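You operate a simulated robot arm through the tools that you are given. There is no shell and no other tool.

Carry out the task below with a simulated two-armed robot. There is one attempt and no reset: what you move stays moved.

JOB
Put the black-ringed nozzle on the programmer end of the front desk. Take the small cream box marked "seals" from the nozzle tester end of the back desk and put it on top of the blue notepad. Put the green tape roll from the top of the grey side bench on the back of the set-up bench and the yellow tape roll on top of the note block there. Take the teal pin from the top of the grey side bench and leave it on the top of the test trolley. Fetch the blue block from the top of the grey side bench and set it on the grey ledge under the display. Fetch the silica tub from the top of the grey side bench and set it on the left end of the set-up bench. Any order will do. Set down upright: teal pin, silica tub.

It is judged by the outcome, as a careful person would: the job done as asked, and still so three seconds after it is handed in. It fails if anything else is knocked over, pushed out of place, dropped, spilled or broken. Lids that push on must go on centred and level and be pressed home; caps that screw on are set level and turned clockwise until they are tight.

ROBOT AND FRAMES
Two 7-joint arms with two-finger parallel grippers on one trunk, on a base that drives. Base frame: it is fixed to the floor where the robot stands at the start and does not move with it; the origin is under the middle of the robot, x ahead of it, y to its left, z up; the surface under the hand at the start is at about z = 750. Units: mm, degrees, N and s.
The left shoulder is at the start at [20, 113, 1147], the right one opposite. With the tool pointing down near the work surface each hand reaches from about 180 to 600 mm from the robot's upright axis, wherever it stands, measured 20 degrees to its own side. Places, roughly: back of the set-up bench (22x234 cm) [-7480, -4060, 840]; black-ringed nozzle (4x4x4 cm) [500, 0, 800]; blue block (4x8x3 cm) [-3900, -6800, 800]; blue notepad [-4500, 0, 750]; grey ledge under the display (36x16 cm) [-1620, -5340, 540]; left end of the set-up bench [-6500, -4400, 800]; note block (9x9x6 cm) [-4200, -6300, 800]; programmer end of the front desk [-1600, 1500, 800]; silica tub [-3750, -6500, 750]; small cream box [250, -250, 750]; tape roll [-3750, -6500, 750]; teal pin (4x4x8 cm) [-4100, -6500, 800]; top of the test trolley [-2300, -5500, 900]. Payload 1.57 kg a hand.
The tool frame of a hand sits at the grasp point between the pads (the TCP): z along the fingers, y along the line on which they close. The tips reach 30 mm beyond it. Largest opening 80 mm; finger width 17, thickness 12; the body of the gripper, 40 by 82 mm, starts 80 mm behind the TCP.
Orientation is told as [roll, pitch, yaw] about the base's x, y, z axes, in that order, counted from this pose: with the fingers straight down and closing along the base's y, the tool's x points along the base's -x, its y along +y and its z along -z.

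CONTROLS
- The arms move only by the tool apply_moves. It takes "left_series", "right_series" or both (then of equal length, played together; a hand with none holds still); each is a list of rows, each a list of 6 numbers: the shift along the base's x, y, z in mm, then the turn, a rotation vector about the base's x, y, z in degrees. In form: [[tx, ty, tz, wx, wy, wz], ...]. A call has 1 to 20 rows; each row is the pose to reach, as a shift and turn from the pose commanded when the call began. "left_gripper" and "right_gripper" are, for a hand that has rows, the finger opening in mm, from 0 to 80, set as the call begins (left out, the last holds). A row lasts 0.2 s, in which the tool goes at most 50 mm and 8.6 degrees; a call with a longer step from one row to the next is refused whole, and so is a gripper value outside its range. A pose out of reach is approached as far as the arm can. The call stops where the force on the tool passes 40 N (or 10 N more than at its start, if that is more) or the arm is blocked; 0.2 s more then pass. The fingers move at their own pace (about 45 mm/s each) and stop on an object; they squeeze with about 25 N. The grip force told is the motor's: it shows also when the fingers shut on nothing. Time passes only in rows, and 0.2 s behind the last, so rows that repeat a pose let the fingers close. It gives the time, the measured TCP pose, the force on the tool (base axes), the opening and the grip force at its end, in the units of the frame above (readings bear some noise), with the torque about the TCP (base axes, N m) and any sound that the robot's microphone picked up.
- Cameras (640 x 400 px; columns grow to the right, rows downward): "scene" is now at [94, -38.3, 1270.9]; the picture's right is [-0.54, -0.84, 0.00], its down [-0.59, 0.38, -0.72] and it looks along [0.60, -0.39, -0.70] (base axes); focal length 256 px, centre (320, 200). "left" rides on the left gripper at [72, 7, -122] in its tool frame; the picture's right is [-0.09, 1.00, 0.00], its down [-0.84, -0.08, -0.54] and it looks along [-0.54, -0.05, 0.84] (tool axes); focal length 238 px, centre (320, 200). "right" rides on the right gripper at [72, -6, -122] in its tool frame; the picture's right is [0.09, 1.00, 0.00], its down [-0.84, 0.08, -0.54] and it looks along [-0.54, 0.05, 0.84] (tool axes); focal length 238 px, centre (320, 200). There is no depth. A picture from a camera that has moved, and an enlarged one, comes with that camera's place and axes in the base frame and with its lens. The place of the scene camera against the robot may be out by one fixed shift of up to 25 mm in any direction.
- camera(camera): a new picture of that camera. It takes no simulated time.
- move_column(by): slides the trunk up (or, below 0, down) by that many mm; the arms and the scene camera ride with it, the base frame stays. It gives what a move gives, with no picture.
- drive_base(legs): drives the robot by 1 to 6 legs, each [ahead, left, turn to the left] in mm, mm and degrees, along the robot's own axes; the way and the turn of a leg run together, so that a leg with both is an arc; at most 1500 mm and 180 degrees a leg. The arms and the cameras ride along, it lands a little off, and it stops where it bumps. It gives what a move gives.
- aim_head(pan, tilt): turns the head with the scene camera to pan (to the left, within 80 degrees either way) and tilt (down, from -29 to 69), counted from straight ahead of the robot. It gives what a move gives.
- zoom(camera, box): a new picture of the part [left, top, right, bottom] of that camera's present view, enlarged. It takes no simulated time.
- close_job(): hands the job in; it is judged then, once.

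Places have to be worked out from the pictures, the camera data and where the tool is seen. Open the grippers and draw the arms clear of the work before you hand the job in, unless the task says otherwise.

The tools are called after "Emit:" by a JSON object that holds its "method" and its "body". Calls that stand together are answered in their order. apply_moves: Moves the arms, as the interface text tells. Its arguments: {"type":"object","properties":{"left_series":{"type":"array","items":{"type":"array","items":{"type":"number"}}},"left_gripper":{"type":"number"},"right_series":{"type":"array","items":{"type":"array","items":{"type":"number"}}},"right_gripper":{"type":"number"}},"required":[]} The other tools are called the same way: move_column (by) slides the trunk up or down; drive_base (legs) drives the base; aim_head (pan, tilt) turns the head that bears the scene camera; camera (camera) takes a picture; zoom (camera, box) takes an enlarged picture of a part of a camera's view; close_job () hands the job in.

At the start:

```text
time: 0.0
left_position: [335.5, -52.8, 1012.8]
left_tcp_rot: [0.0, 0.0, 0.0]
left_contact_force: [-0.5, 0.0, 0.3]
left_torque: [-0.03, -0.02, 0.01]
left_grip_width: 80.2
left_grasp_force: 0.1
right_position: [239.5, -321.4, 1066.9]
right_tcp_rot: [0.0, -0.1, 0.1]
right_contact_force: [0.3, -0.1, 0.3]
right_torque: [0.01, 0.01, 0.01]
right_grip_width: 79.8
right_grasp_force: 0.0
trunk travel left (down, up): [-200.0, 370.0]
robot x, y, heading: [0.1, 3.4, -0.0]
head pan, tilt: [-32.6, 44.3]
```

scene: 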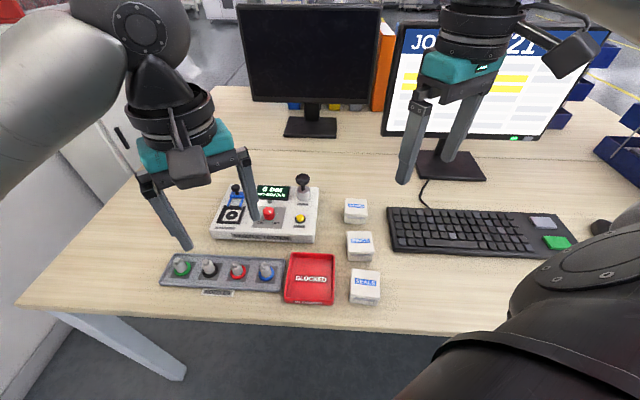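
right: 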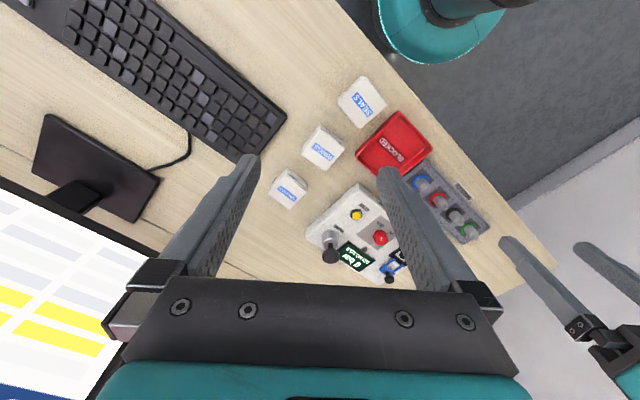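
left: 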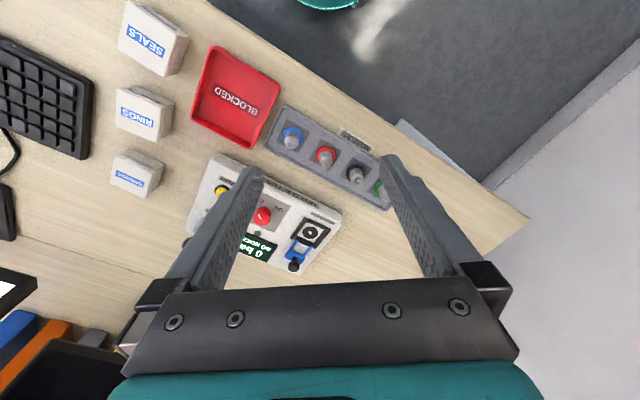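

The first pictures show a nozzle rack (green, black, red, blue rings), the tester, and three cream boxes with different labels. I zoom in to read them.

Emit:
{"method": "zoom", "body": {"camera": "scene", "box": [150, 170, 400, 326]}}

Emit:
{"method": "zoom", "body": {"camera": "left", "box": [90, 0, 410, 200]}}

```text
2.56 times, centred on (275, 248) of scene
camera zoom: at [94.0, -38.3, 1270.9], right [-0.54, -0.84, 0.0], down [-0.59, 0.38, -0.72], along [0.6, -0.39, -0.7], focal length 656 px, centre (435, 77)
```

zoom: 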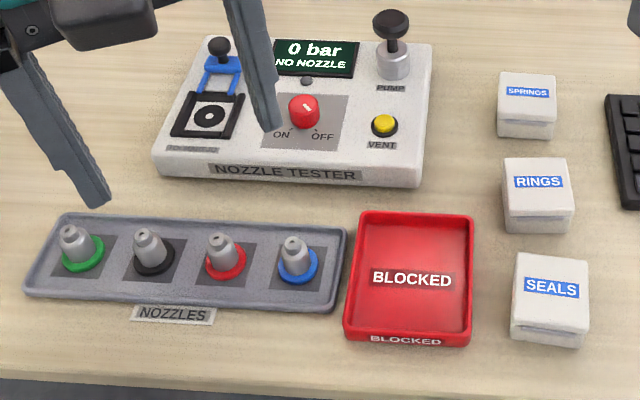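

```text
2.00 times, centred on (250, 100) of left
camera zoom: at [262.8, -45.4, 1132.3], right [0.09, 1.0, 0.0], down [0.84, -0.08, 0.54], along [0.54, -0.05, -0.84], focal length 477 px, centre (460, 400)
```

zoom: 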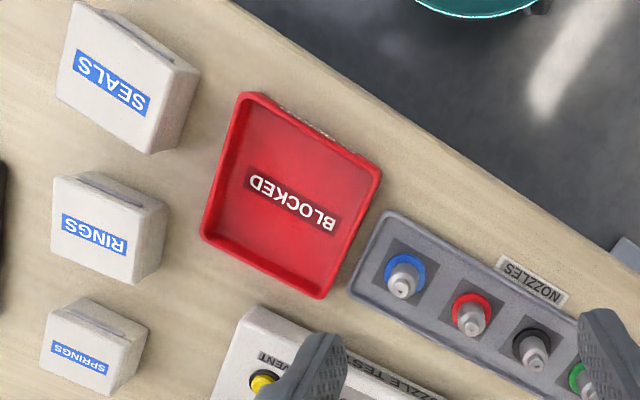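

The right box is the nearest one, SEALS, at about (235, -243). The black-ringed nozzle is second in the tray, at about (446, 0), and the desk is turned about -36° from the base frame. I bring both hands above their objects, turned to match the desk, for a closer look.

Emit:
{"method": "apply_moves", "body": {"left_series": [[20, 10, 0, 0, 0, -7], [40, 20, -15, 0, 0, -14], [60, 30, -35, 0, 0, -21], [80, 40, -55, 0, 0, -28], [100, 50, -75, 0, 0, -35], [110, 53, -90, 0, 0, -36], [110, 53, -90, 0, 0, -36]], "right_series": [[0, 15, -10, 0, 0, -7], [0, 30, -25, 0, 0, -14], [0, 45, -45, 0, 0, -21], [0, 60, -65, 0, 0, -28], [0, 75, -90, 0, 0, -35], [0, 78, -110, 0, 0, -36], [0, 78, -110, 0, 0, -36]], "left_gripper": 80, "right_gripper": 80}}

Emit:
{"method": "camera", "body": {"camera": "left"}}

Emit:
{"method": "camera", "body": {"camera": "right"}}

Emit:
{"method": "camera", "body": {"camera": "scene"}}

```text
time: 1.6
left_position: [445.6, 1.1, 923.5]
left_tcp_rot: [0.0, 0.1, -36.0]
left_contact_force: [0.0, 0.3, 0.3]
left_torque: [0.04, 0.03, 0.04]
left_grip_width: 80.1
left_grasp_force: 0.1
right_position: [239.2, -242.5, 957.2]
right_tcp_rot: [0.0, -0.1, -36.0]
right_contact_force: [-0.8, -0.7, -0.6]
right_torque: [0.0, 0.01, -0.04]
right_grip_width: 80.0
right_grasp_force: 0.2
trunk travel left (down, up): [-200.0, 370.0]
robot x, y, heading: [0.0, -4.4, -0.1]
head pan, tilt: [-32.6, 44.3]
```

```text
taken
camera left: at [391.3, 49.1, 1042.8], right [0.66, 0.75, 0.0], down [0.63, -0.55, 0.54], along [0.41, -0.36, -0.84], focal length 238 px, centre (320, 200)
```

left: 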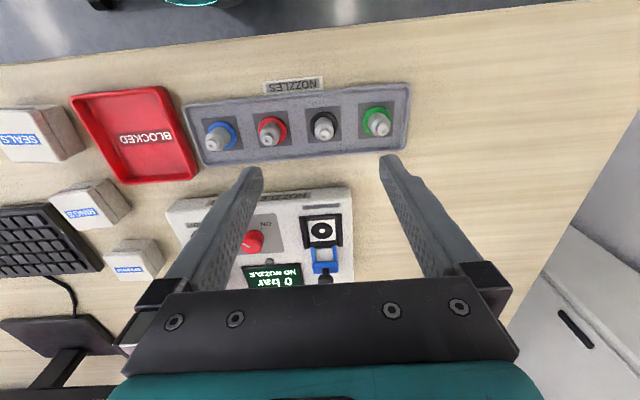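

```text
taken
camera right: at [176.6, -204.9, 1078.1], right [0.51, 0.86, 0.0], down [0.72, -0.43, 0.54], along [0.47, -0.28, -0.84], focal length 238 px, centre (320, 200)
```

right: 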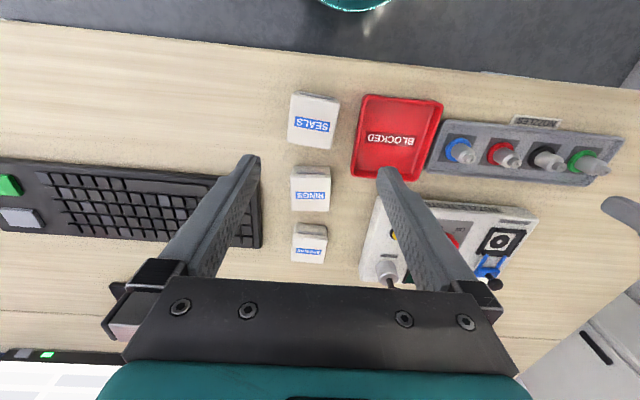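

```text
taken
camera scene: at [93.9, -38.3, 1270.9], right [-0.54, -0.84, 0.0], down [-0.59, 0.38, -0.72], along [0.6, -0.39, -0.7], focal length 256 px, centre (320, 200)
```

scene: 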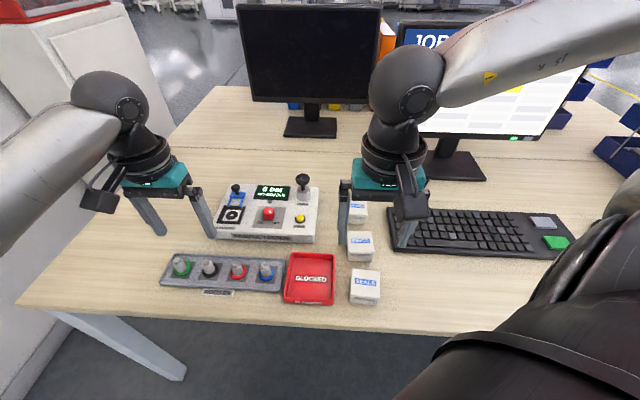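

Both hands are above their targets. I zoom in on each to fix the exact positions and orientations.

Emit:
{"method": "zoom", "body": {"camera": "left", "box": [260, 80, 420, 180]}}

Emit:
{"method": "zoom", "body": {"camera": "right", "box": [260, 80, 420, 180]}}

```text
4.00 times, centred on (340, 130) of left
camera zoom: at [391.3, 49.1, 1042.8], right [0.66, 0.75, 0.0], down [0.63, -0.55, 0.54], along [0.41, -0.36, -0.84], focal length 953 px, centre (240, 480)
```

zoom: 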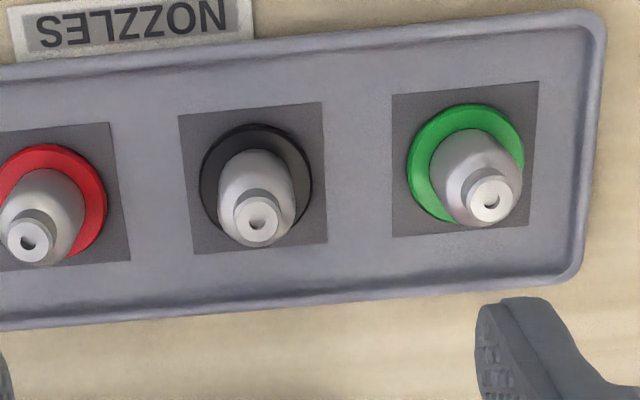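

```text
4.00 times, centred on (340, 130) of right
camera zoom: at [176.6, -204.9, 1078.1], right [0.51, 0.86, 0.0], down [0.72, -0.43, 0.54], along [0.47, -0.28, -0.84], focal length 953 px, centre (240, 480)
```

zoom: 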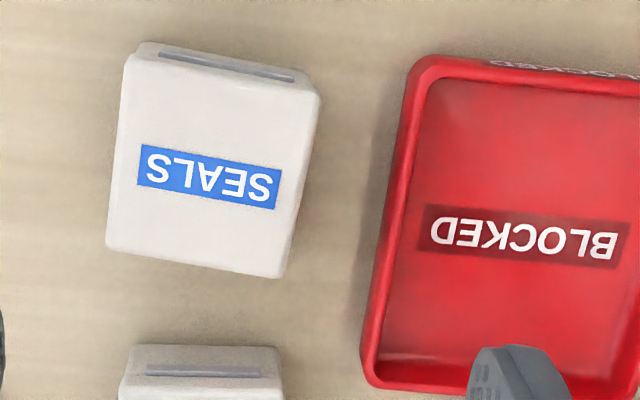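

The nozzle stands at about (452, 2) with its top near z 799. The SEALS box is about 55 mm square at (238, -253), turned about -42°. I set suitable openings and lower both hands part way, then check.

Emit:
{"method": "apply_moves", "body": {"left_series": [[2, 0, -20, 0, 0, 0], [4, 1, -40, 0, 0, 0], [6.5, 1, -60, 0, 0, 0], [6.5, 1, -80, 0, 0, 0], [6.5, 1, -95, 0, 0, 0], [6.5, 1, -95, 0, 0, 0]], "right_series": [[0, -3, -20, 0, 0, -3], [-1, -6, -45, 0, 0, -6], [-1.2, -10, -70, 0, 0, -6], [-1.2, -10, -95, 0, 0, -6], [-1.2, -10, -110, 0, 0, -6], [-1.2, -10, -110, 0, 0, -6]], "left_gripper": 42, "right_gripper": 70}}

Emit:
{"method": "camera", "body": {"camera": "left"}}

Emit:
{"method": "camera", "body": {"camera": "right"}}

```text
time: 3.0
left_position: [451.0, 1.9, 826.8]
left_tcp_rot: [0.0, 0.0, -36.0]
left_contact_force: [0.0, 0.5, -0.4]
left_torque: [-0.02, -0.01, -0.02]
left_grip_width: 42.0
left_grasp_force: 0.0
right_position: [238.9, -251.6, 846.1]
right_tcp_rot: [0.1, -0.1, -42.0]
right_contact_force: [-0.3, -0.7, -0.2]
right_torque: [-0.02, 0.0, -0.03]
right_grip_width: 69.7
right_grasp_force: 0.1
trunk travel left (down, up): [-200.0, 370.0]
robot x, y, heading: [-1.0, 1.9, 0.1]
head pan, tilt: [-32.6, 44.3]
```

```text
taken
camera left: at [397.2, 49.3, 946.8], right [0.66, 0.75, 0.0], down [0.63, -0.55, 0.54], along [0.41, -0.36, -0.84], focal length 238 px, centre (320, 200)
```

left: 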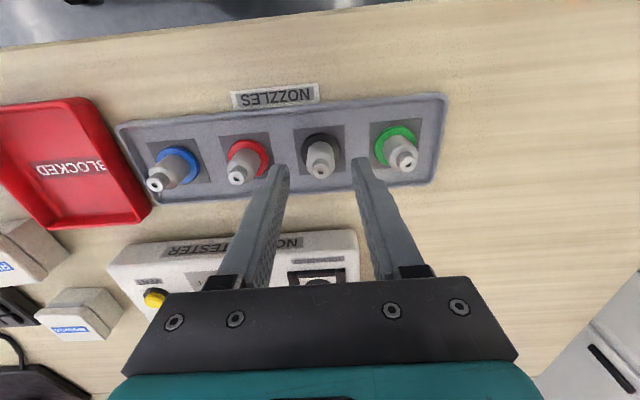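

```text
taken
camera right: at [181.3, -208.2, 968.9], right [0.6, 0.8, 0.0], down [0.67, -0.5, 0.54], along [0.43, -0.32, -0.84], focal length 238 px, centre (320, 200)
```

right: 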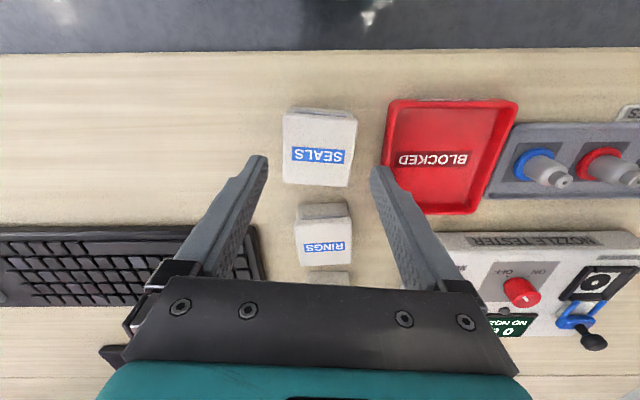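

Both targets sit between the fingers as predicted. I lower to grasp height.

Emit:
{"method": "apply_moves", "body": {"left_series": [[1, 0, -10, 0, 0, 0], [1, 0, -20, 0, 0, 0], [1, 0, -30, 0, 0, 0], [1, 0, -30, 0, 0, 0]], "right_series": [[-1, 1, -15, 0, 0, 0], [-2, 2, -30, 0, 0, 0], [-3, 2, -45, 0, 0, 0], [-3, 2, -57, 0, 0, 0]]}}

Emit:
{"method": "apply_moves", "body": {"left_series": [[0, 0, 0, 0, 0, 0], [0, 0, 0, 0, 0, 0], [0, 0, 0, 0, 0, 0], [0, 0, 0, 0, 0, 0]], "right_series": [[0, 0, 0, 0, 0, 0], [0, 0, 0, 0, 0, 0], [0, 0, 0, 0, 0, 0], [0, 0, 0, 0, 0, 0]], "left_gripper": 10, "right_gripper": 40}}

Emit:
{"method": "camera", "body": {"camera": "left"}}

Emit:
{"method": "camera", "body": {"camera": "right"}}

```text
time: 4.0
left_position: [452.4, 2.4, 797.9]
left_tcp_rot: [0.0, 0.1, -35.9]
left_contact_force: [-0.4, -0.2, -0.2]
left_torque: [0.0, 0.03, 0.0]
left_grip_width: 41.9
left_grasp_force: 0.0
right_position: [237.6, -249.6, 789.9]
right_tcp_rot: [0.0, 0.1, -42.0]
right_contact_force: [-0.3, 0.1, -0.8]
right_torque: [0.02, -0.01, -0.06]
right_grip_width: 70.2
right_grasp_force: 0.1
trunk travel left (down, up): [-200.0, 370.0]
robot x, y, heading: [0.6, 2.6, -0.1]
head pan, tilt: [-32.6, 44.3]
```

```text
time: 5.0
left_position: [453.5, 2.1, 797.3]
left_tcp_rot: [0.0, 0.0, -35.9]
left_contact_force: [0.3, 0.0, 0.4]
left_torque: [-0.03, -0.01, -0.02]
left_grip_width: 20.6
left_grasp_force: 25.1
right_position: [236.5, -250.8, 789.5]
right_tcp_rot: [0.0, 0.0, -41.9]
right_contact_force: [0.4, -0.5, 0.5]
right_torque: [-0.02, 0.02, 0.04]
right_grip_width: 55.2
right_grasp_force: 25.5
trunk travel left (down, up): [-200.0, 370.0]
robot x, y, heading: [3.3, -1.0, 0.2]
head pan, tilt: [-32.6, 44.3]
```

```text
taken
camera left: at [398.5, 50.2, 918.9], right [0.66, 0.75, 0.0], down [0.63, -0.55, 0.54], along [0.41, -0.36, -0.84], focal length 238 px, centre (320, 200)
```

left: 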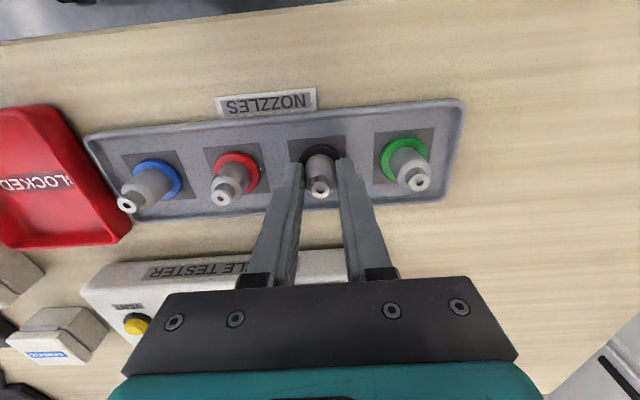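

```text
taken
camera right: at [178.5, -207.0, 911.4], right [0.6, 0.8, 0.0], down [0.67, -0.5, 0.54], along [0.43, -0.32, -0.84], focal length 238 px, centre (320, 200)
```

right: 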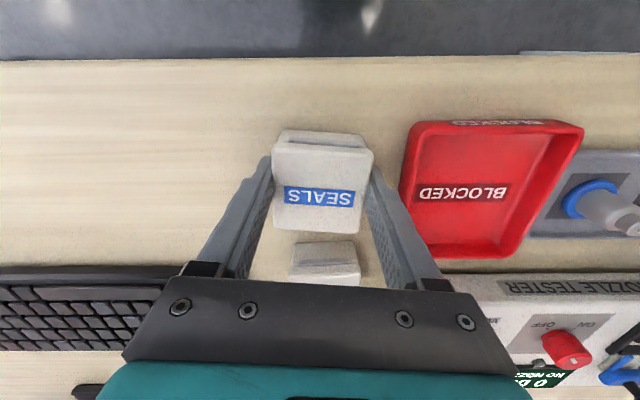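

Both objects are held (20.6 mm and 55.2 mm, about 25 N each). I lift straight up.

Emit:
{"method": "apply_moves", "body": {"left_series": [[0, 0, 15, 0, 0, 0], [0, 0, 40, 0, 0, 0], [0, 0, 70, 0, 0, 0], [0, 0, 100, 0, 0, 0], [0, 0, 130, 0, 0, 0], [0, 0, 150, 0, 0, 0], [0, 0, 150, 0, 0, 0]], "right_series": [[0, 0, 15, 0, 0, 0], [0, 0, 40, 0, 0, 0], [0, 0, 70, 0, 0, 0], [0, 0, 100, 0, 0, 0], [0, 0, 130, 0, 0, 0], [0, 0, 150, 0, 0, 0], [0, 0, 150, 0, 0, 0]]}}

Emit:
{"method": "camera", "body": {"camera": "left"}}

Emit:
{"method": "camera", "body": {"camera": "right"}}

Emit:
{"method": "camera", "body": {"camera": "scene"}}

```text
time: 6.6
left_position: [453.6, 1.3, 945.7]
left_tcp_rot: [0.0, 0.0, -36.0]
left_contact_force: [0.4, -0.1, -0.2]
left_torque: [0.01, -0.01, -0.01]
left_grip_width: 20.7
left_grasp_force: 24.7
right_position: [236.3, -252.4, 940.3]
right_tcp_rot: [-0.1, 0.1, -41.9]
right_contact_force: [0.0, -0.4, -0.9]
right_torque: [-0.02, 0.01, -0.01]
right_grip_width: 55.3
right_grasp_force: 24.9
trunk travel left (down, up): [-200.0, 370.0]
robot x, y, heading: [-1.7, 0.9, 0.0]
head pan, tilt: [-32.6, 44.3]
```

```text
taken
camera left: at [398.0, 50.1, 1066.8], right [0.66, 0.75, 0.0], down [0.63, -0.55, 0.54], along [0.41, -0.36, -0.84], focal length 238 px, centre (320, 200)
```

left: 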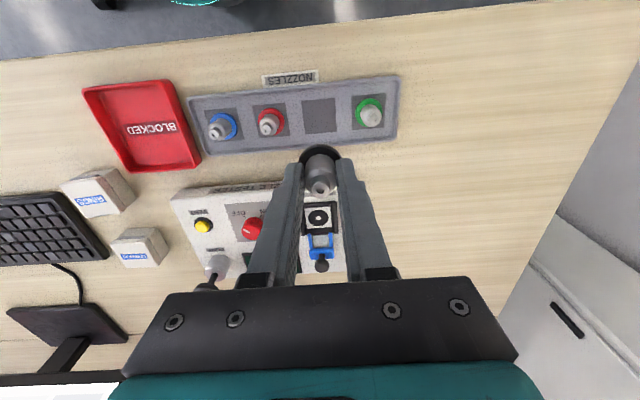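

```text
taken
camera right: at [178.1, -209.0, 1062.3], right [0.6, 0.8, 0.0], down [0.68, -0.5, 0.54], along [0.43, -0.32, -0.84], focal length 238 px, centre (320, 200)
```

right: 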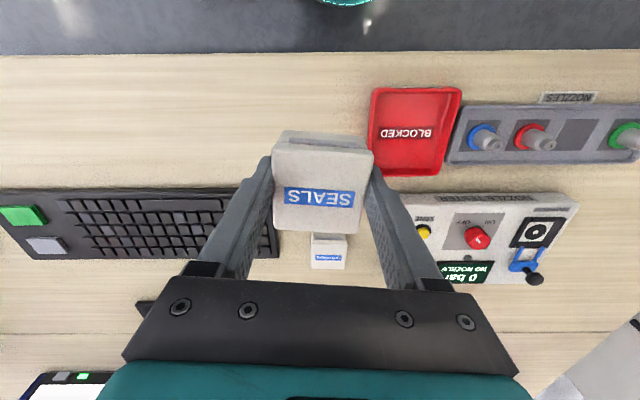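

```text
taken
camera scene: at [94.1, -38.3, 1270.8], right [-0.54, -0.84, 0.0], down [-0.59, 0.38, -0.72], along [0.6, -0.39, -0.7], focal length 256 px, centre (320, 200)
```

scene: 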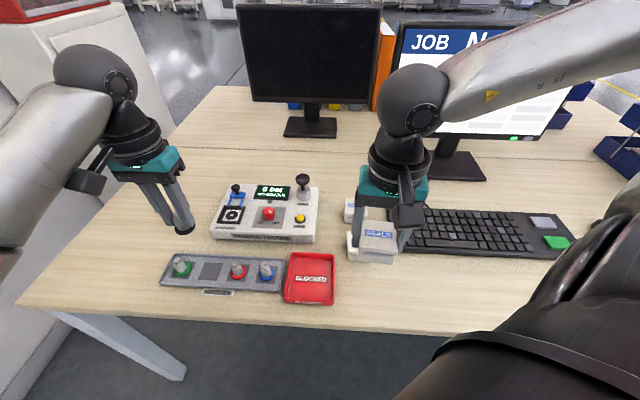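

Both objects are lifted cleanly. Before driving I look around the room with the head.

Emit:
{"method": "aim_head", "body": {"pan": 80, "tilt": 15}}

Emit:
{"method": "camera", "body": {"camera": "scene"}}

Emit:
{"method": "aim_head", "body": {"pan": -80, "tilt": 15}}

Emit:
{"method": "camera", "body": {"camera": "scene"}}

Emit:
{"method": "aim_head", "body": {"pan": 0, "tilt": 15}}

Emit:
{"method": "camera", "body": {"camera": "scene"}}

```text
time: 8.5
left_position: [452.9, 2.2, 946.1]
left_tcp_rot: [-0.1, 0.0, -36.1]
left_contact_force: [-0.1, 0.0, 0.0]
left_torque: [-0.02, -0.02, 0.02]
left_grip_width: 20.6
left_grasp_force: 24.5
right_position: [236.2, -252.3, 941.0]
right_tcp_rot: [-0.2, 0.1, -42.0]
right_contact_force: [-0.1, 0.5, -1.0]
right_torque: [-0.03, -0.01, 0.0]
right_grip_width: 55.2
right_grasp_force: 25.2
trunk travel left (down, up): [-200.0, 370.0]
robot x, y, heading: [-0.3, -1.4, -0.1]
head pan, tilt: [80.0, 15.0]
```

```text
taken
camera scene: at [41.3, 97.9, 1316.7], right [0.98, -0.17, 0.0], down [-0.05, -0.26, -0.97], along [0.17, 0.95, -0.26], focal length 256 px, centre (320, 200)
```

scene: 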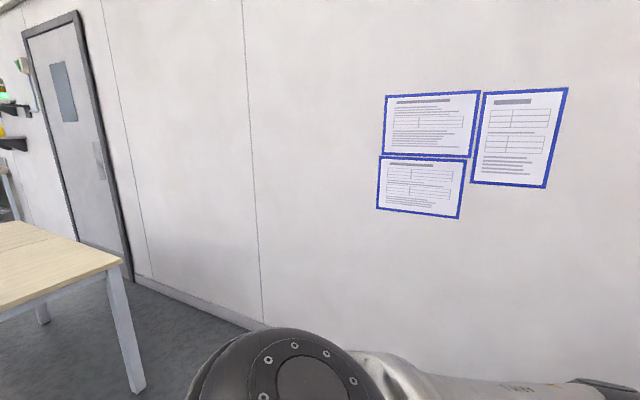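

```text
time: 11.0
left_position: [452.9, 2.1, 944.7]
left_tcp_rot: [0.0, 0.0, -36.1]
left_contact_force: [-0.1, 0.5, -0.1]
left_torque: [0.01, -0.02, 0.03]
left_grip_width: 20.6
left_grasp_force: 25.0
right_position: [234.6, -252.6, 939.5]
right_tcp_rot: [-0.1, 0.0, -41.9]
right_contact_force: [-0.7, -0.3, -1.2]
right_torque: [-0.01, -0.01, 0.01]
right_grip_width: 55.1
right_grasp_force: 25.3
trunk travel left (down, up): [-200.0, 370.0]
robot x, y, heading: [-0.7, -3.1, -0.1]
head pan, tilt: [-80.0, 15.0]
```

```text
taken
camera scene: at [41.3, -86.1, 1316.7], right [-0.98, -0.17, 0.0], down [-0.05, 0.25, -0.97], along [0.17, -0.95, -0.26], focal length 256 px, centre (320, 200)
```

scene: 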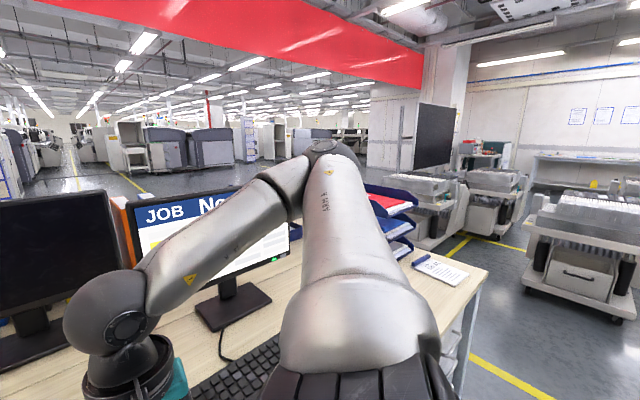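

```text
time: 12.5
left_position: [453.7, 3.1, 946.4]
left_tcp_rot: [0.1, -0.1, -36.0]
left_contact_force: [-0.4, 0.1, 0.1]
left_torque: [-0.02, 0.01, -0.02]
left_grip_width: 20.4
left_grasp_force: 24.9
right_position: [236.5, -252.7, 940.1]
right_tcp_rot: [-0.2, 0.1, -41.8]
right_contact_force: [0.5, -0.2, -0.6]
right_torque: [0.0, 0.01, 0.04]
right_grip_width: 54.9
right_grasp_force: 25.4
trunk travel left (down, up): [-200.0, 370.0]
robot x, y, heading: [1.1, -0.2, -0.1]
head pan, tilt: [0.0, 15.0]
```

```text
taken
camera scene: at [118.5, 5.8, 1316.7], right [0.0, -1.0, 0.0], down [-0.26, 0.0, -0.97], along [0.97, 0.0, -0.26], focal length 256 px, centre (320, 200)
```

scene: 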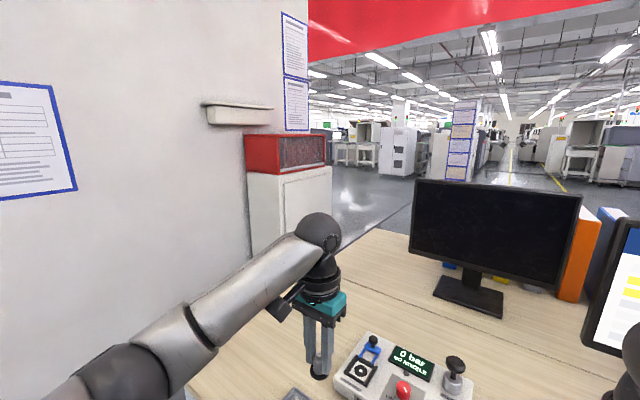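

The wall is on the desk's left side, and the front desk is behind me to the left. I back straight away from the back desk by about 400 mm, then turn toward the front desk.

Emit:
{"method": "drive_base", "body": {"legs": [[-328, 229, 0]]}}

Emit:
{"method": "aim_head", "body": {"pan": 80, "tilt": 20}}

Emit:
{"method": "camera", "body": {"camera": "scene"}}

```text
time: 14.1
left_position: [378.0, 56.0, 944.3]
left_tcp_rot: [-0.1, 0.0, -36.0]
left_contact_force: [-0.2, 0.2, -1.5]
left_torque: [0.02, 0.0, 0.05]
left_grip_width: 20.4
left_grasp_force: 25.2
right_position: [161.4, -198.2, 940.6]
right_tcp_rot: [-0.1, 0.1, -42.0]
right_contact_force: [1.3, 0.4, -1.4]
right_torque: [0.03, 0.0, 0.0]
right_grip_width: 55.2
right_grasp_force: 25.2
trunk travel left (down, up): [-200.0, 370.0]
robot x, y, heading: [-73.6, 55.7, 0.2]
head pan, tilt: [0.0, 15.0]
stopped in leg 1: the robot was blocked; the commanded pose is now the measured one
```

```text
time: 15.6
left_position: [377.4, 55.1, 945.5]
left_tcp_rot: [0.0, 0.0, -36.0]
left_contact_force: [0.4, 1.1, -0.3]
left_torque: [0.0, 0.0, 0.01]
left_grip_width: 20.9
left_grasp_force: 25.6
right_position: [161.2, -197.7, 941.2]
right_tcp_rot: [-0.1, 0.1, -42.0]
right_contact_force: [-0.3, 0.5, -1.8]
right_torque: [-0.02, 0.03, 0.0]
right_grip_width: 55.3
right_grasp_force: 24.4
trunk travel left (down, up): [-200.0, 370.0]
robot x, y, heading: [-75.2, 56.1, -0.1]
head pan, tilt: [80.0, 20.0]
```

```text
taken
camera scene: at [-33.7, 151.3, 1308.5], right [0.98, -0.17, 0.0], down [-0.06, -0.34, -0.94], along [0.16, 0.93, -0.34], focal length 256 px, centre (320, 200)
```

scene: 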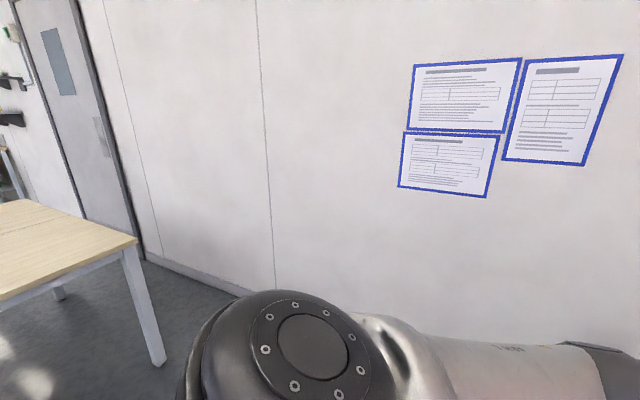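

The base bumped something behind me after about 90 mm. I look down on both sides to see what it is before moving again.

Emit:
{"method": "aim_head", "body": {"pan": 80, "tilt": 60}}

Emit:
{"method": "camera", "body": {"camera": "scene"}}

Emit:
{"method": "aim_head", "body": {"pan": -80, "tilt": 60}}

Emit:
{"method": "camera", "body": {"camera": "scene"}}

```text
time: 16.7
left_position: [377.6, 55.7, 946.2]
left_tcp_rot: [-0.1, 0.0, -36.1]
left_contact_force: [0.0, -0.1, -0.5]
left_torque: [0.02, 0.0, 0.01]
left_grip_width: 20.6
left_grasp_force: 24.9
right_position: [161.9, -198.2, 939.9]
right_tcp_rot: [-0.1, 0.1, -42.0]
right_contact_force: [-0.4, 0.2, -0.8]
right_torque: [0.02, 0.02, 0.01]
right_grip_width: 55.4
right_grasp_force: 25.7
trunk travel left (down, up): [-200.0, 370.0]
robot x, y, heading: [-70.5, 52.7, 0.1]
head pan, tilt: [80.0, 60.0]
```

```text
taken
camera scene: at [-38.4, 125.3, 1250.4], right [0.98, -0.17, 0.0], down [-0.15, -0.85, -0.5], along [0.09, 0.49, -0.87], focal length 256 px, centre (320, 200)
```

scene: 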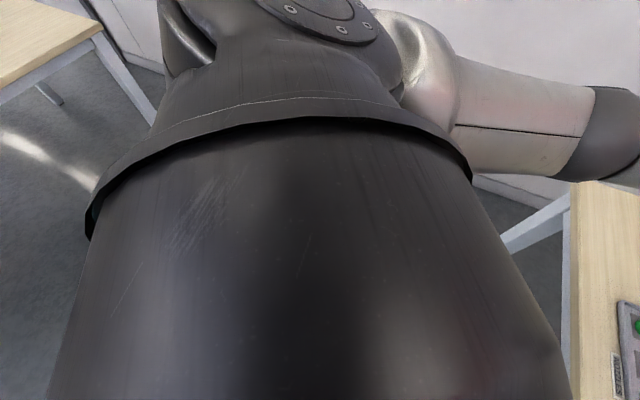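

```text
time: 19.2
left_position: [377.2, 57.3, 945.4]
left_tcp_rot: [-0.1, 0.0, -36.0]
left_contact_force: [0.7, 0.7, -0.7]
left_torque: [0.03, -0.01, 0.0]
left_grip_width: 20.2
left_grasp_force: 25.3
right_position: [161.7, -197.3, 940.4]
right_tcp_rot: [-0.1, 0.0, -42.0]
right_contact_force: [-0.3, -0.9, -1.3]
right_torque: [-0.04, 0.0, 0.0]
right_grip_width: 55.3
right_grasp_force: 25.2
trunk travel left (down, up): [-200.0, 370.0]
robot x, y, heading: [-75.4, 55.9, -0.1]
head pan, tilt: [-80.0, 60.0]
```

```text
taken
camera scene: at [-38.3, -6.1, 1250.4], right [-0.98, -0.17, 0.0], down [-0.15, 0.85, -0.5], along [0.09, -0.49, -0.87], focal length 256 px, centre (320, 200)
```

scene: 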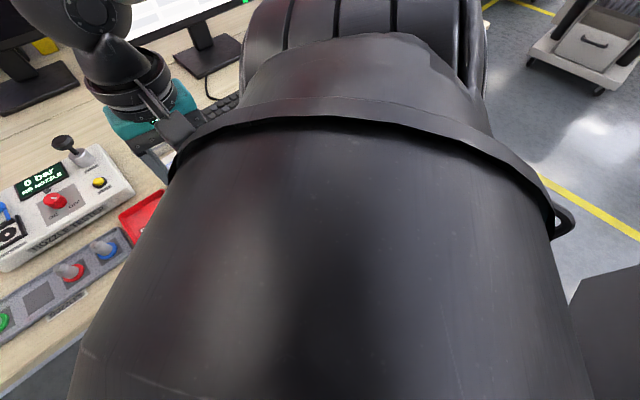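

Something black, probably a chair, stands behind me on the right. I turn left in place to see the area behind.

Emit:
{"method": "drive_base", "body": {"legs": [[20, 0, 0], [0, 0, 55]]}}

Emit:
{"method": "aim_head", "body": {"pan": 80, "tilt": 25}}

Emit:
{"method": "camera", "body": {"camera": "scene"}}

Emit:
{"method": "aim_head", "body": {"pan": -80, "tilt": 30}}

Emit:
{"method": "camera", "body": {"camera": "scene"}}

```text
time: 22.5
left_position: [196.5, 430.2, 946.2]
left_tcp_rot: [0.1, 0.0, 20.1]
left_contact_force: [0.1, 0.1, -1.3]
left_torque: [0.01, 0.0, 0.03]
left_grip_width: 20.8
left_grasp_force: 24.8
right_position: [287.0, 109.4, 940.3]
right_tcp_rot: [-0.1, 0.0, 14.2]
right_contact_force: [0.5, -0.5, -0.7]
right_torque: [-0.01, -0.04, 0.01]
right_grip_width: 55.4
right_grasp_force: 25.1
trunk travel left (down, up): [-200.0, 370.0]
robot x, y, heading: [-54.7, 50.6, 56.2]
head pan, tilt: [-80.0, 60.0]
```

```text
time: 24.9
left_position: [197.4, 429.7, 945.1]
left_tcp_rot: [0.0, 0.0, 20.2]
left_contact_force: [-0.5, 0.0, -1.6]
left_torque: [-0.02, -0.03, -0.04]
left_grip_width: 20.7
left_grasp_force: 24.8
right_position: [286.5, 109.7, 940.0]
right_tcp_rot: [-0.2, 0.1, 14.2]
right_contact_force: [-0.1, -0.3, -0.4]
right_torque: [-0.01, 0.0, -0.01]
right_grip_width: 55.1
right_grasp_force: 25.4
trunk travel left (down, up): [-200.0, 370.0]
robot x, y, heading: [-55.9, 52.8, 56.2]
head pan, tilt: [80.0, 25.0]
```

```text
taken
camera scene: at [-100.9, 131.6, 1300.4], right [0.69, 0.72, 0.0], down [0.3, -0.29, -0.91], along [-0.65, 0.63, -0.42], focal length 256 px, centre (320, 200)
```

scene: 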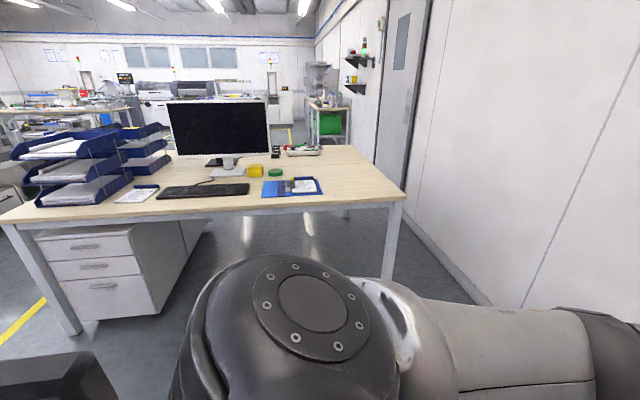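

```text
time: 27.4
left_position: [195.2, 431.3, 945.0]
left_tcp_rot: [0.0, -0.1, 20.2]
left_contact_force: [0.0, -0.7, -0.2]
left_torque: [0.0, 0.01, -0.02]
left_grip_width: 20.7
left_grasp_force: 25.3
right_position: [286.2, 110.5, 940.5]
right_tcp_rot: [-0.1, 0.2, 14.2]
right_contact_force: [1.0, -0.4, -1.3]
right_torque: [0.01, 0.02, -0.01]
right_grip_width: 55.1
right_grasp_force: 25.5
trunk travel left (down, up): [-200.0, 370.0]
robot x, y, heading: [-53.3, 50.5, 56.1]
head pan, tilt: [-80.0, 30.0]
```

```text
taken
camera scene: at [48.3, 31.3, 1292.5], right [-0.4, -0.92, 0.0], down [-0.46, 0.2, -0.87], along [0.79, -0.35, -0.5], focal length 256 px, centre (320, 200)
```

scene: 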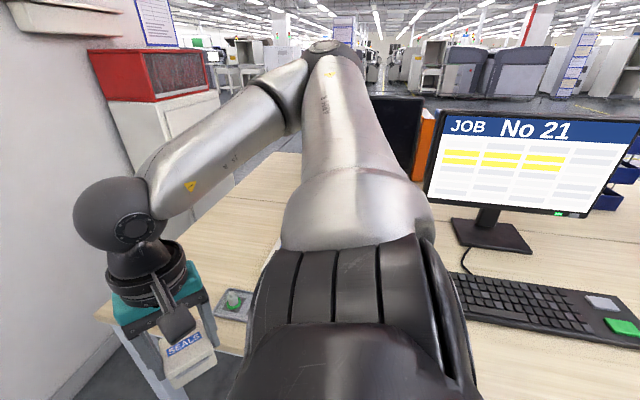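

I now see the front desk. I repoint the head and zoom in to identify the programmer end.

Emit:
{"method": "aim_head", "body": {"pan": 80, "tilt": 25}}

Emit:
{"method": "zoom", "body": {"camera": "scene", "box": [100, 80, 420, 280]}}

Emit:
{"method": "zoom", "body": {"camera": "scene", "box": [230, 130, 390, 230]}}

Emit:
{"method": "zoom", "body": {"camera": "scene", "box": [0, 80, 320, 280]}}

```text
time: 29.8
left_position: [195.2, 430.9, 945.1]
left_tcp_rot: [-0.1, 0.0, 20.1]
left_contact_force: [0.3, 0.0, -0.7]
left_torque: [0.01, 0.0, 0.02]
left_grip_width: 20.7
left_grasp_force: 25.4
right_position: [287.0, 110.8, 939.8]
right_tcp_rot: [-0.2, 0.2, 14.3]
right_contact_force: [0.0, -0.9, -0.6]
right_torque: [0.01, -0.01, 0.02]
right_grip_width: 55.1
right_grasp_force: 24.6
trunk travel left (down, up): [-200.0, 370.0]
robot x, y, heading: [-53.0, 58.6, 56.4]
head pan, tilt: [80.0, 25.0]
```

```text
2.00 times, centred on (260, 180) of scene
camera zoom: at [-100.9, 131.6, 1300.4], right [0.69, 0.72, 0.0], down [0.3, -0.29, -0.91], along [-0.65, 0.63, -0.42], focal length 512 px, centre (440, 240)
```

zoom: 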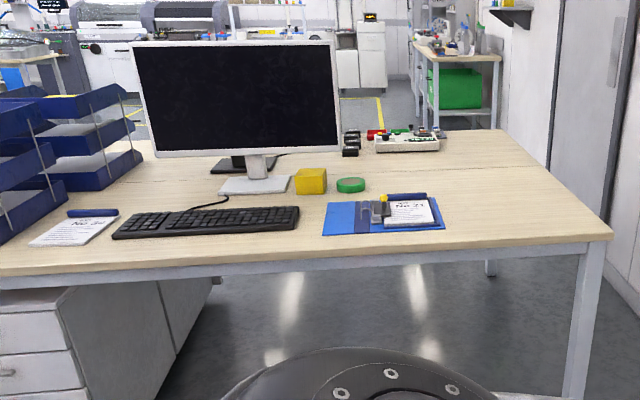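

```text
4.00 times, centred on (310, 180) of scene
camera zoom: at [-100.9, 131.6, 1300.4], right [0.69, 0.72, 0.0], down [0.3, -0.29, -0.91], along [-0.65, 0.63, -0.42], focal length 1025 px, centre (360, 280)
```

zoom: 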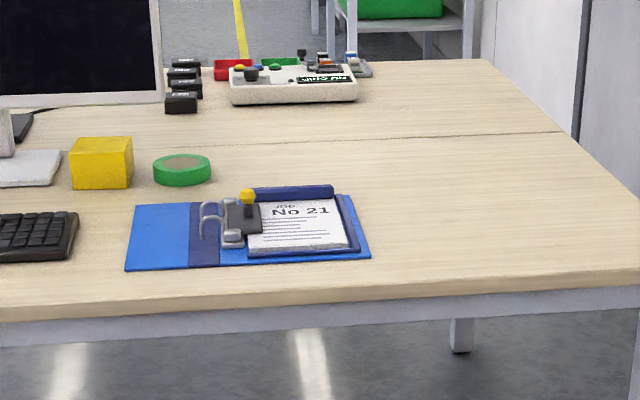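

```text
2.00 times, centred on (160, 180) of scene
camera zoom: at [-100.9, 131.6, 1300.4], right [0.69, 0.72, 0.0], down [0.3, -0.29, -0.91], along [-0.65, 0.63, -0.42], focal length 512 px, centre (640, 240)
```

zoom: 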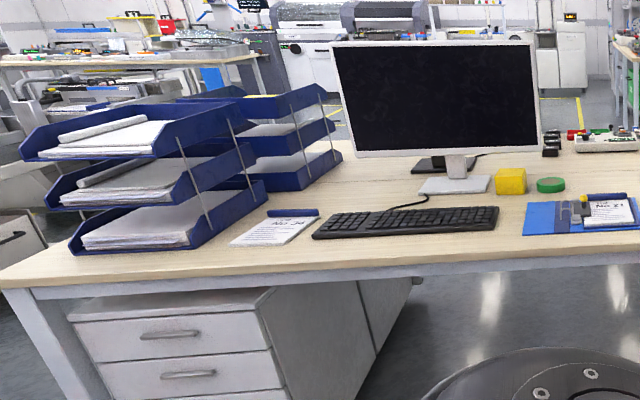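

The programmer is the white console on the far half of the double front desk, near the wall at about (-1650, 1450), so I must go round to the far side. I check the floor for the chair and for the route round the desk's left end.

Emit:
{"method": "drive_base", "body": {"legs": [[0, 0, 50]]}}

Emit:
{"method": "aim_head", "body": {"pan": 70, "tilt": 25}}

Emit:
{"method": "camera", "body": {"camera": "scene"}}

```text
time: 32.5
left_position: [-186.9, 487.0, 945.3]
left_tcp_rot: [0.0, 0.0, 70.7]
left_contact_force: [0.3, 0.1, -0.7]
left_torque: [-0.03, 0.03, 0.0]
left_grip_width: 20.6
left_grasp_force: 24.6
right_position: [119.1, 352.1, 940.3]
right_tcp_rot: [-0.1, 0.2, 64.9]
right_contact_force: [-0.2, -0.1, 0.2]
right_torque: [0.0, 0.0, -0.01]
right_grip_width: 55.2
right_grasp_force: 25.0
trunk travel left (down, up): [-200.0, 370.0]
robot x, y, heading: [-47.5, 52.6, 106.7]
head pan, tilt: [80.0, 25.0]
```

```text
time: 33.2
left_position: [-187.0, 486.7, 946.8]
left_tcp_rot: [-0.1, 0.0, 70.7]
left_contact_force: [-0.9, -0.2, -0.8]
left_torque: [0.01, 0.0, -0.01]
left_grip_width: 20.6
left_grasp_force: 24.9
right_position: [117.7, 352.8, 940.5]
right_tcp_rot: [-0.1, 0.1, 64.8]
right_contact_force: [0.5, 0.2, -1.3]
right_torque: [-0.02, 0.01, -0.02]
right_grip_width: 55.0
right_grasp_force: 24.9
trunk travel left (down, up): [-200.0, 370.0]
robot x, y, heading: [-60.7, 53.6, 106.9]
head pan, tilt: [70.0, 25.0]
```

```text
taken
camera scene: at [-134.9, 74.3, 1300.4], right [0.06, 1.0, 0.0], down [0.42, -0.02, -0.91], along [-0.9, 0.05, -0.42], focal length 256 px, centre (320, 200)
```

scene: 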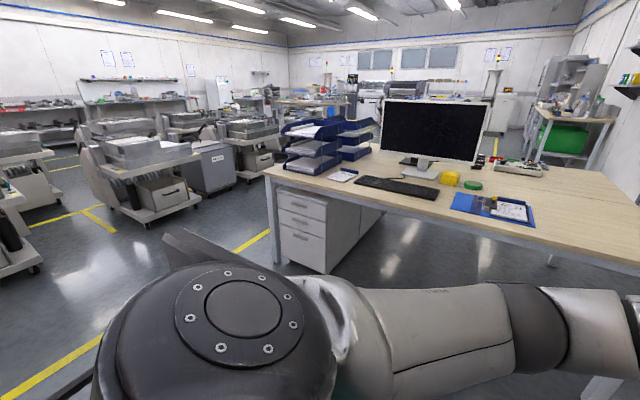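

Emit:
{"method": "aim_head", "body": {"pan": 80, "tilt": 50}}

Emit:
{"method": "camera", "body": {"camera": "scene"}}

Emit:
{"method": "aim_head", "body": {"pan": 20, "tilt": 50}}

Emit:
{"method": "camera", "body": {"camera": "scene"}}

```text
time: 34.1
left_position: [-187.4, 486.5, 944.7]
left_tcp_rot: [0.0, 0.1, 70.7]
left_contact_force: [-0.4, -0.5, -1.6]
left_torque: [-0.01, -0.03, -0.01]
left_grip_width: 20.6
left_grasp_force: 25.2
right_position: [118.3, 352.6, 940.3]
right_tcp_rot: [0.0, 0.1, 64.8]
right_contact_force: [0.1, 0.6, -1.0]
right_torque: [0.0, 0.04, -0.01]
right_grip_width: 55.2
right_grasp_force: 25.1
trunk travel left (down, up): [-200.0, 370.0]
robot x, y, heading: [-51.5, 55.2, 106.9]
head pan, tilt: [80.0, 50.0]
```

```text
taken
camera scene: at [-119.4, 60.1, 1263.0], right [-0.12, 0.99, 0.0], down [0.76, 0.09, -0.64], along [-0.64, -0.08, -0.77], focal length 256 px, centre (320, 200)
```

scene: 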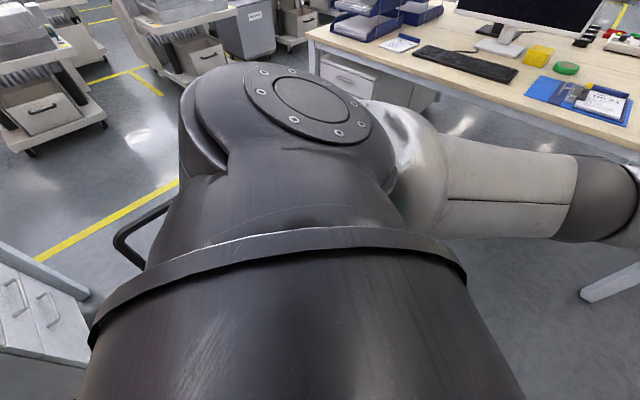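

```text
time: 35.4
left_position: [-186.7, 486.6, 946.5]
left_tcp_rot: [0.0, 0.1, 70.7]
left_contact_force: [0.3, -0.7, -0.9]
left_torque: [-0.01, -0.01, -0.01]
left_grip_width: 20.8
left_grasp_force: 25.1
right_position: [119.4, 352.5, 940.3]
right_tcp_rot: [0.0, 0.1, 64.8]
right_contact_force: [-0.5, -0.1, -1.1]
right_torque: [-0.02, -0.02, 0.01]
right_grip_width: 55.5
right_grasp_force: 24.7
trunk travel left (down, up): [-200.0, 370.0]
robot x, y, heading: [-55.9, 59.5, 106.5]
head pan, tilt: [20.0, 50.0]
```

```text
taken
camera scene: at [-89.1, 130.8, 1262.9], right [0.8, 0.6, 0.0], down [0.46, -0.61, -0.64], along [-0.39, 0.51, -0.77], focal length 256 px, centre (320, 200)
```

scene: 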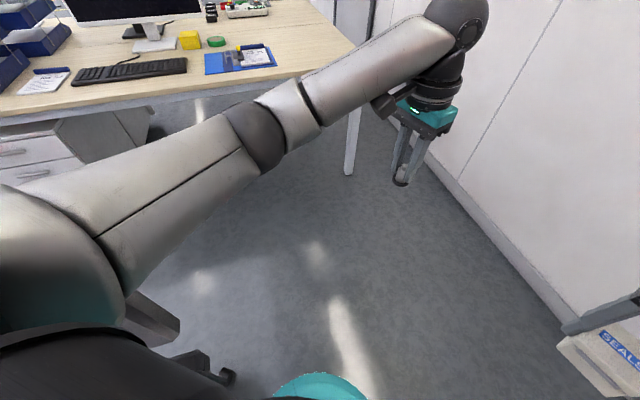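

There is a black loop and wedge close behind me, at about (-240, -150, 1040), perhaps a chair back. I draw the left hand in a little, move ahead toward the free floor, and look back at it.

Emit:
{"method": "apply_moves", "body": {"left_series": [[-16, -31, 5, 0, 0, 0], [-32, -62, 10, 0, 0, 0], [-49, -94, 15, 0, 0, 0], [-65, -125, 20, 0, 0, 0], [-82, -157, 20, 0, 0, 0], [-98, -188, 20, 0, 0, 0]]}}

Emit:
{"method": "drive_base", "body": {"legs": [[300, 0, 0], [0, 0, 70]]}}

Emit:
{"method": "aim_head", "body": {"pan": 60, "tilt": 30}}

Emit:
{"method": "camera", "body": {"camera": "scene"}}

```text
time: 36.8
left_position: [-283.1, 298.4, 965.8]
left_tcp_rot: [0.0, 0.0, 70.9]
left_contact_force: [-1.1, 0.9, 0.4]
left_torque: [-0.02, -0.02, 0.02]
left_grip_width: 20.6
left_grasp_force: 24.8
right_position: [117.3, 352.5, 940.0]
right_tcp_rot: [-0.1, 0.1, 64.8]
right_contact_force: [-0.1, 0.3, -1.5]
right_torque: [0.0, 0.04, -0.01]
right_grip_width: 55.3
right_grasp_force: 25.2
trunk travel left (down, up): [-200.0, 370.0]
robot x, y, heading: [-59.2, 56.4, 106.8]
head pan, tilt: [20.0, 50.0]
```

```text
time: 42.0
left_position: [-450.4, 209.1, 965.1]
left_tcp_rot: [0.1, 0.0, 141.4]
left_contact_force: [-0.3, 0.6, -0.8]
left_torque: [-0.02, 0.02, -0.02]
left_grip_width: 20.7
left_grasp_force: 24.9
right_position: [-366.7, 603.5, 939.6]
right_tcp_rot: [-0.1, 0.1, 135.5]
right_contact_force: [0.5, 0.3, -0.8]
right_torque: [-0.01, 0.0, -0.03]
right_grip_width: 55.0
right_grasp_force: 24.9
trunk travel left (down, up): [-200.0, 370.0]
robot x, y, heading: [-136.7, 342.5, 177.6]
head pan, tilt: [20.0, 50.0]
```

```text
time: 43.0
left_position: [-449.8, 208.6, 965.5]
left_tcp_rot: [0.1, 0.0, 141.3]
left_contact_force: [0.9, 0.4, -1.0]
left_torque: [0.02, 0.0, -0.04]
left_grip_width: 20.6
left_grasp_force: 24.7
right_position: [-366.7, 604.5, 939.1]
right_tcp_rot: [-0.1, 0.2, 135.5]
right_contact_force: [1.5, -0.3, -0.4]
right_torque: [0.04, 0.01, 0.07]
right_grip_width: 55.0
right_grasp_force: 25.1
trunk travel left (down, up): [-200.0, 370.0]
robot x, y, heading: [-141.0, 343.9, 177.6]
head pan, tilt: [60.0, 30.0]
```

```text
taken
camera scene: at [-185.6, 272.5, 1292.4], right [-0.84, 0.54, 0.0], down [0.27, 0.42, -0.87], along [-0.47, -0.73, -0.5], focal length 256 px, centre (320, 200)
```

scene: 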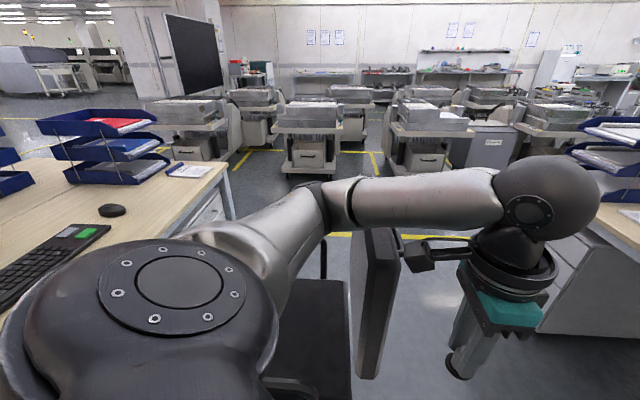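

That is an office chair at the back desk, spanning roughly 200–650 mm to the desk's right and 100–480 mm behind its edge line. I slide into the middle of the corridor beside the front desk, turn to face along it, and look again.

Emit:
{"method": "drive_base", "body": {"legs": [[455, -295, 0], [0, 0, 57]]}}

Emit:
{"method": "aim_head", "body": {"pan": 0, "tilt": 30}}

Emit:
{"method": "camera", "body": {"camera": "scene"}}

```text
time: 48.7
left_position: [-640.9, 322.4, 964.3]
left_tcp_rot: [0.1, 0.1, -160.9]
left_contact_force: [0.3, -0.1, -0.6]
left_torque: [-0.02, 0.0, 0.0]
left_grip_width: 20.8
left_grasp_force: 24.6
right_position: [-931.1, 604.5, 940.6]
right_tcp_rot: [-0.1, 0.1, -166.8]
right_contact_force: [-1.2, 1.1, -0.4]
right_torque: [-0.01, 0.05, 0.0]
right_grip_width: 55.1
right_grasp_force: 25.0
trunk travel left (down, up): [-200.0, 370.0]
robot x, y, heading: [-593.4, 655.4, -125.0]
head pan, tilt: [60.0, 30.0]
```

```text
time: 50.0
left_position: [-640.2, 323.0, 966.3]
left_tcp_rot: [0.0, 0.0, -160.9]
left_contact_force: [0.5, -0.1, -0.6]
left_torque: [0.0, 0.0, 0.01]
left_grip_width: 20.8
left_grasp_force: 25.4
right_position: [-930.8, 602.8, 939.5]
right_tcp_rot: [-0.2, 0.1, -166.7]
right_contact_force: [-0.2, -0.7, -1.0]
right_torque: [-0.01, 0.0, -0.01]
right_grip_width: 55.3
right_grasp_force: 25.2
trunk travel left (down, up): [-200.0, 370.0]
robot x, y, heading: [-589.3, 655.5, -124.7]
head pan, tilt: [0.0, 30.0]
```

```text
taken
camera scene: at [-631.1, 577.3, 1292.5], right [-0.82, 0.57, 0.0], down [0.29, 0.41, -0.87], along [-0.49, -0.71, -0.5], focal length 256 px, centre (320, 200)
```

scene: 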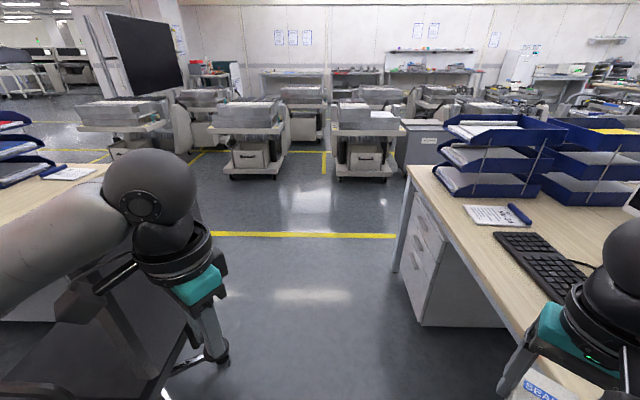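

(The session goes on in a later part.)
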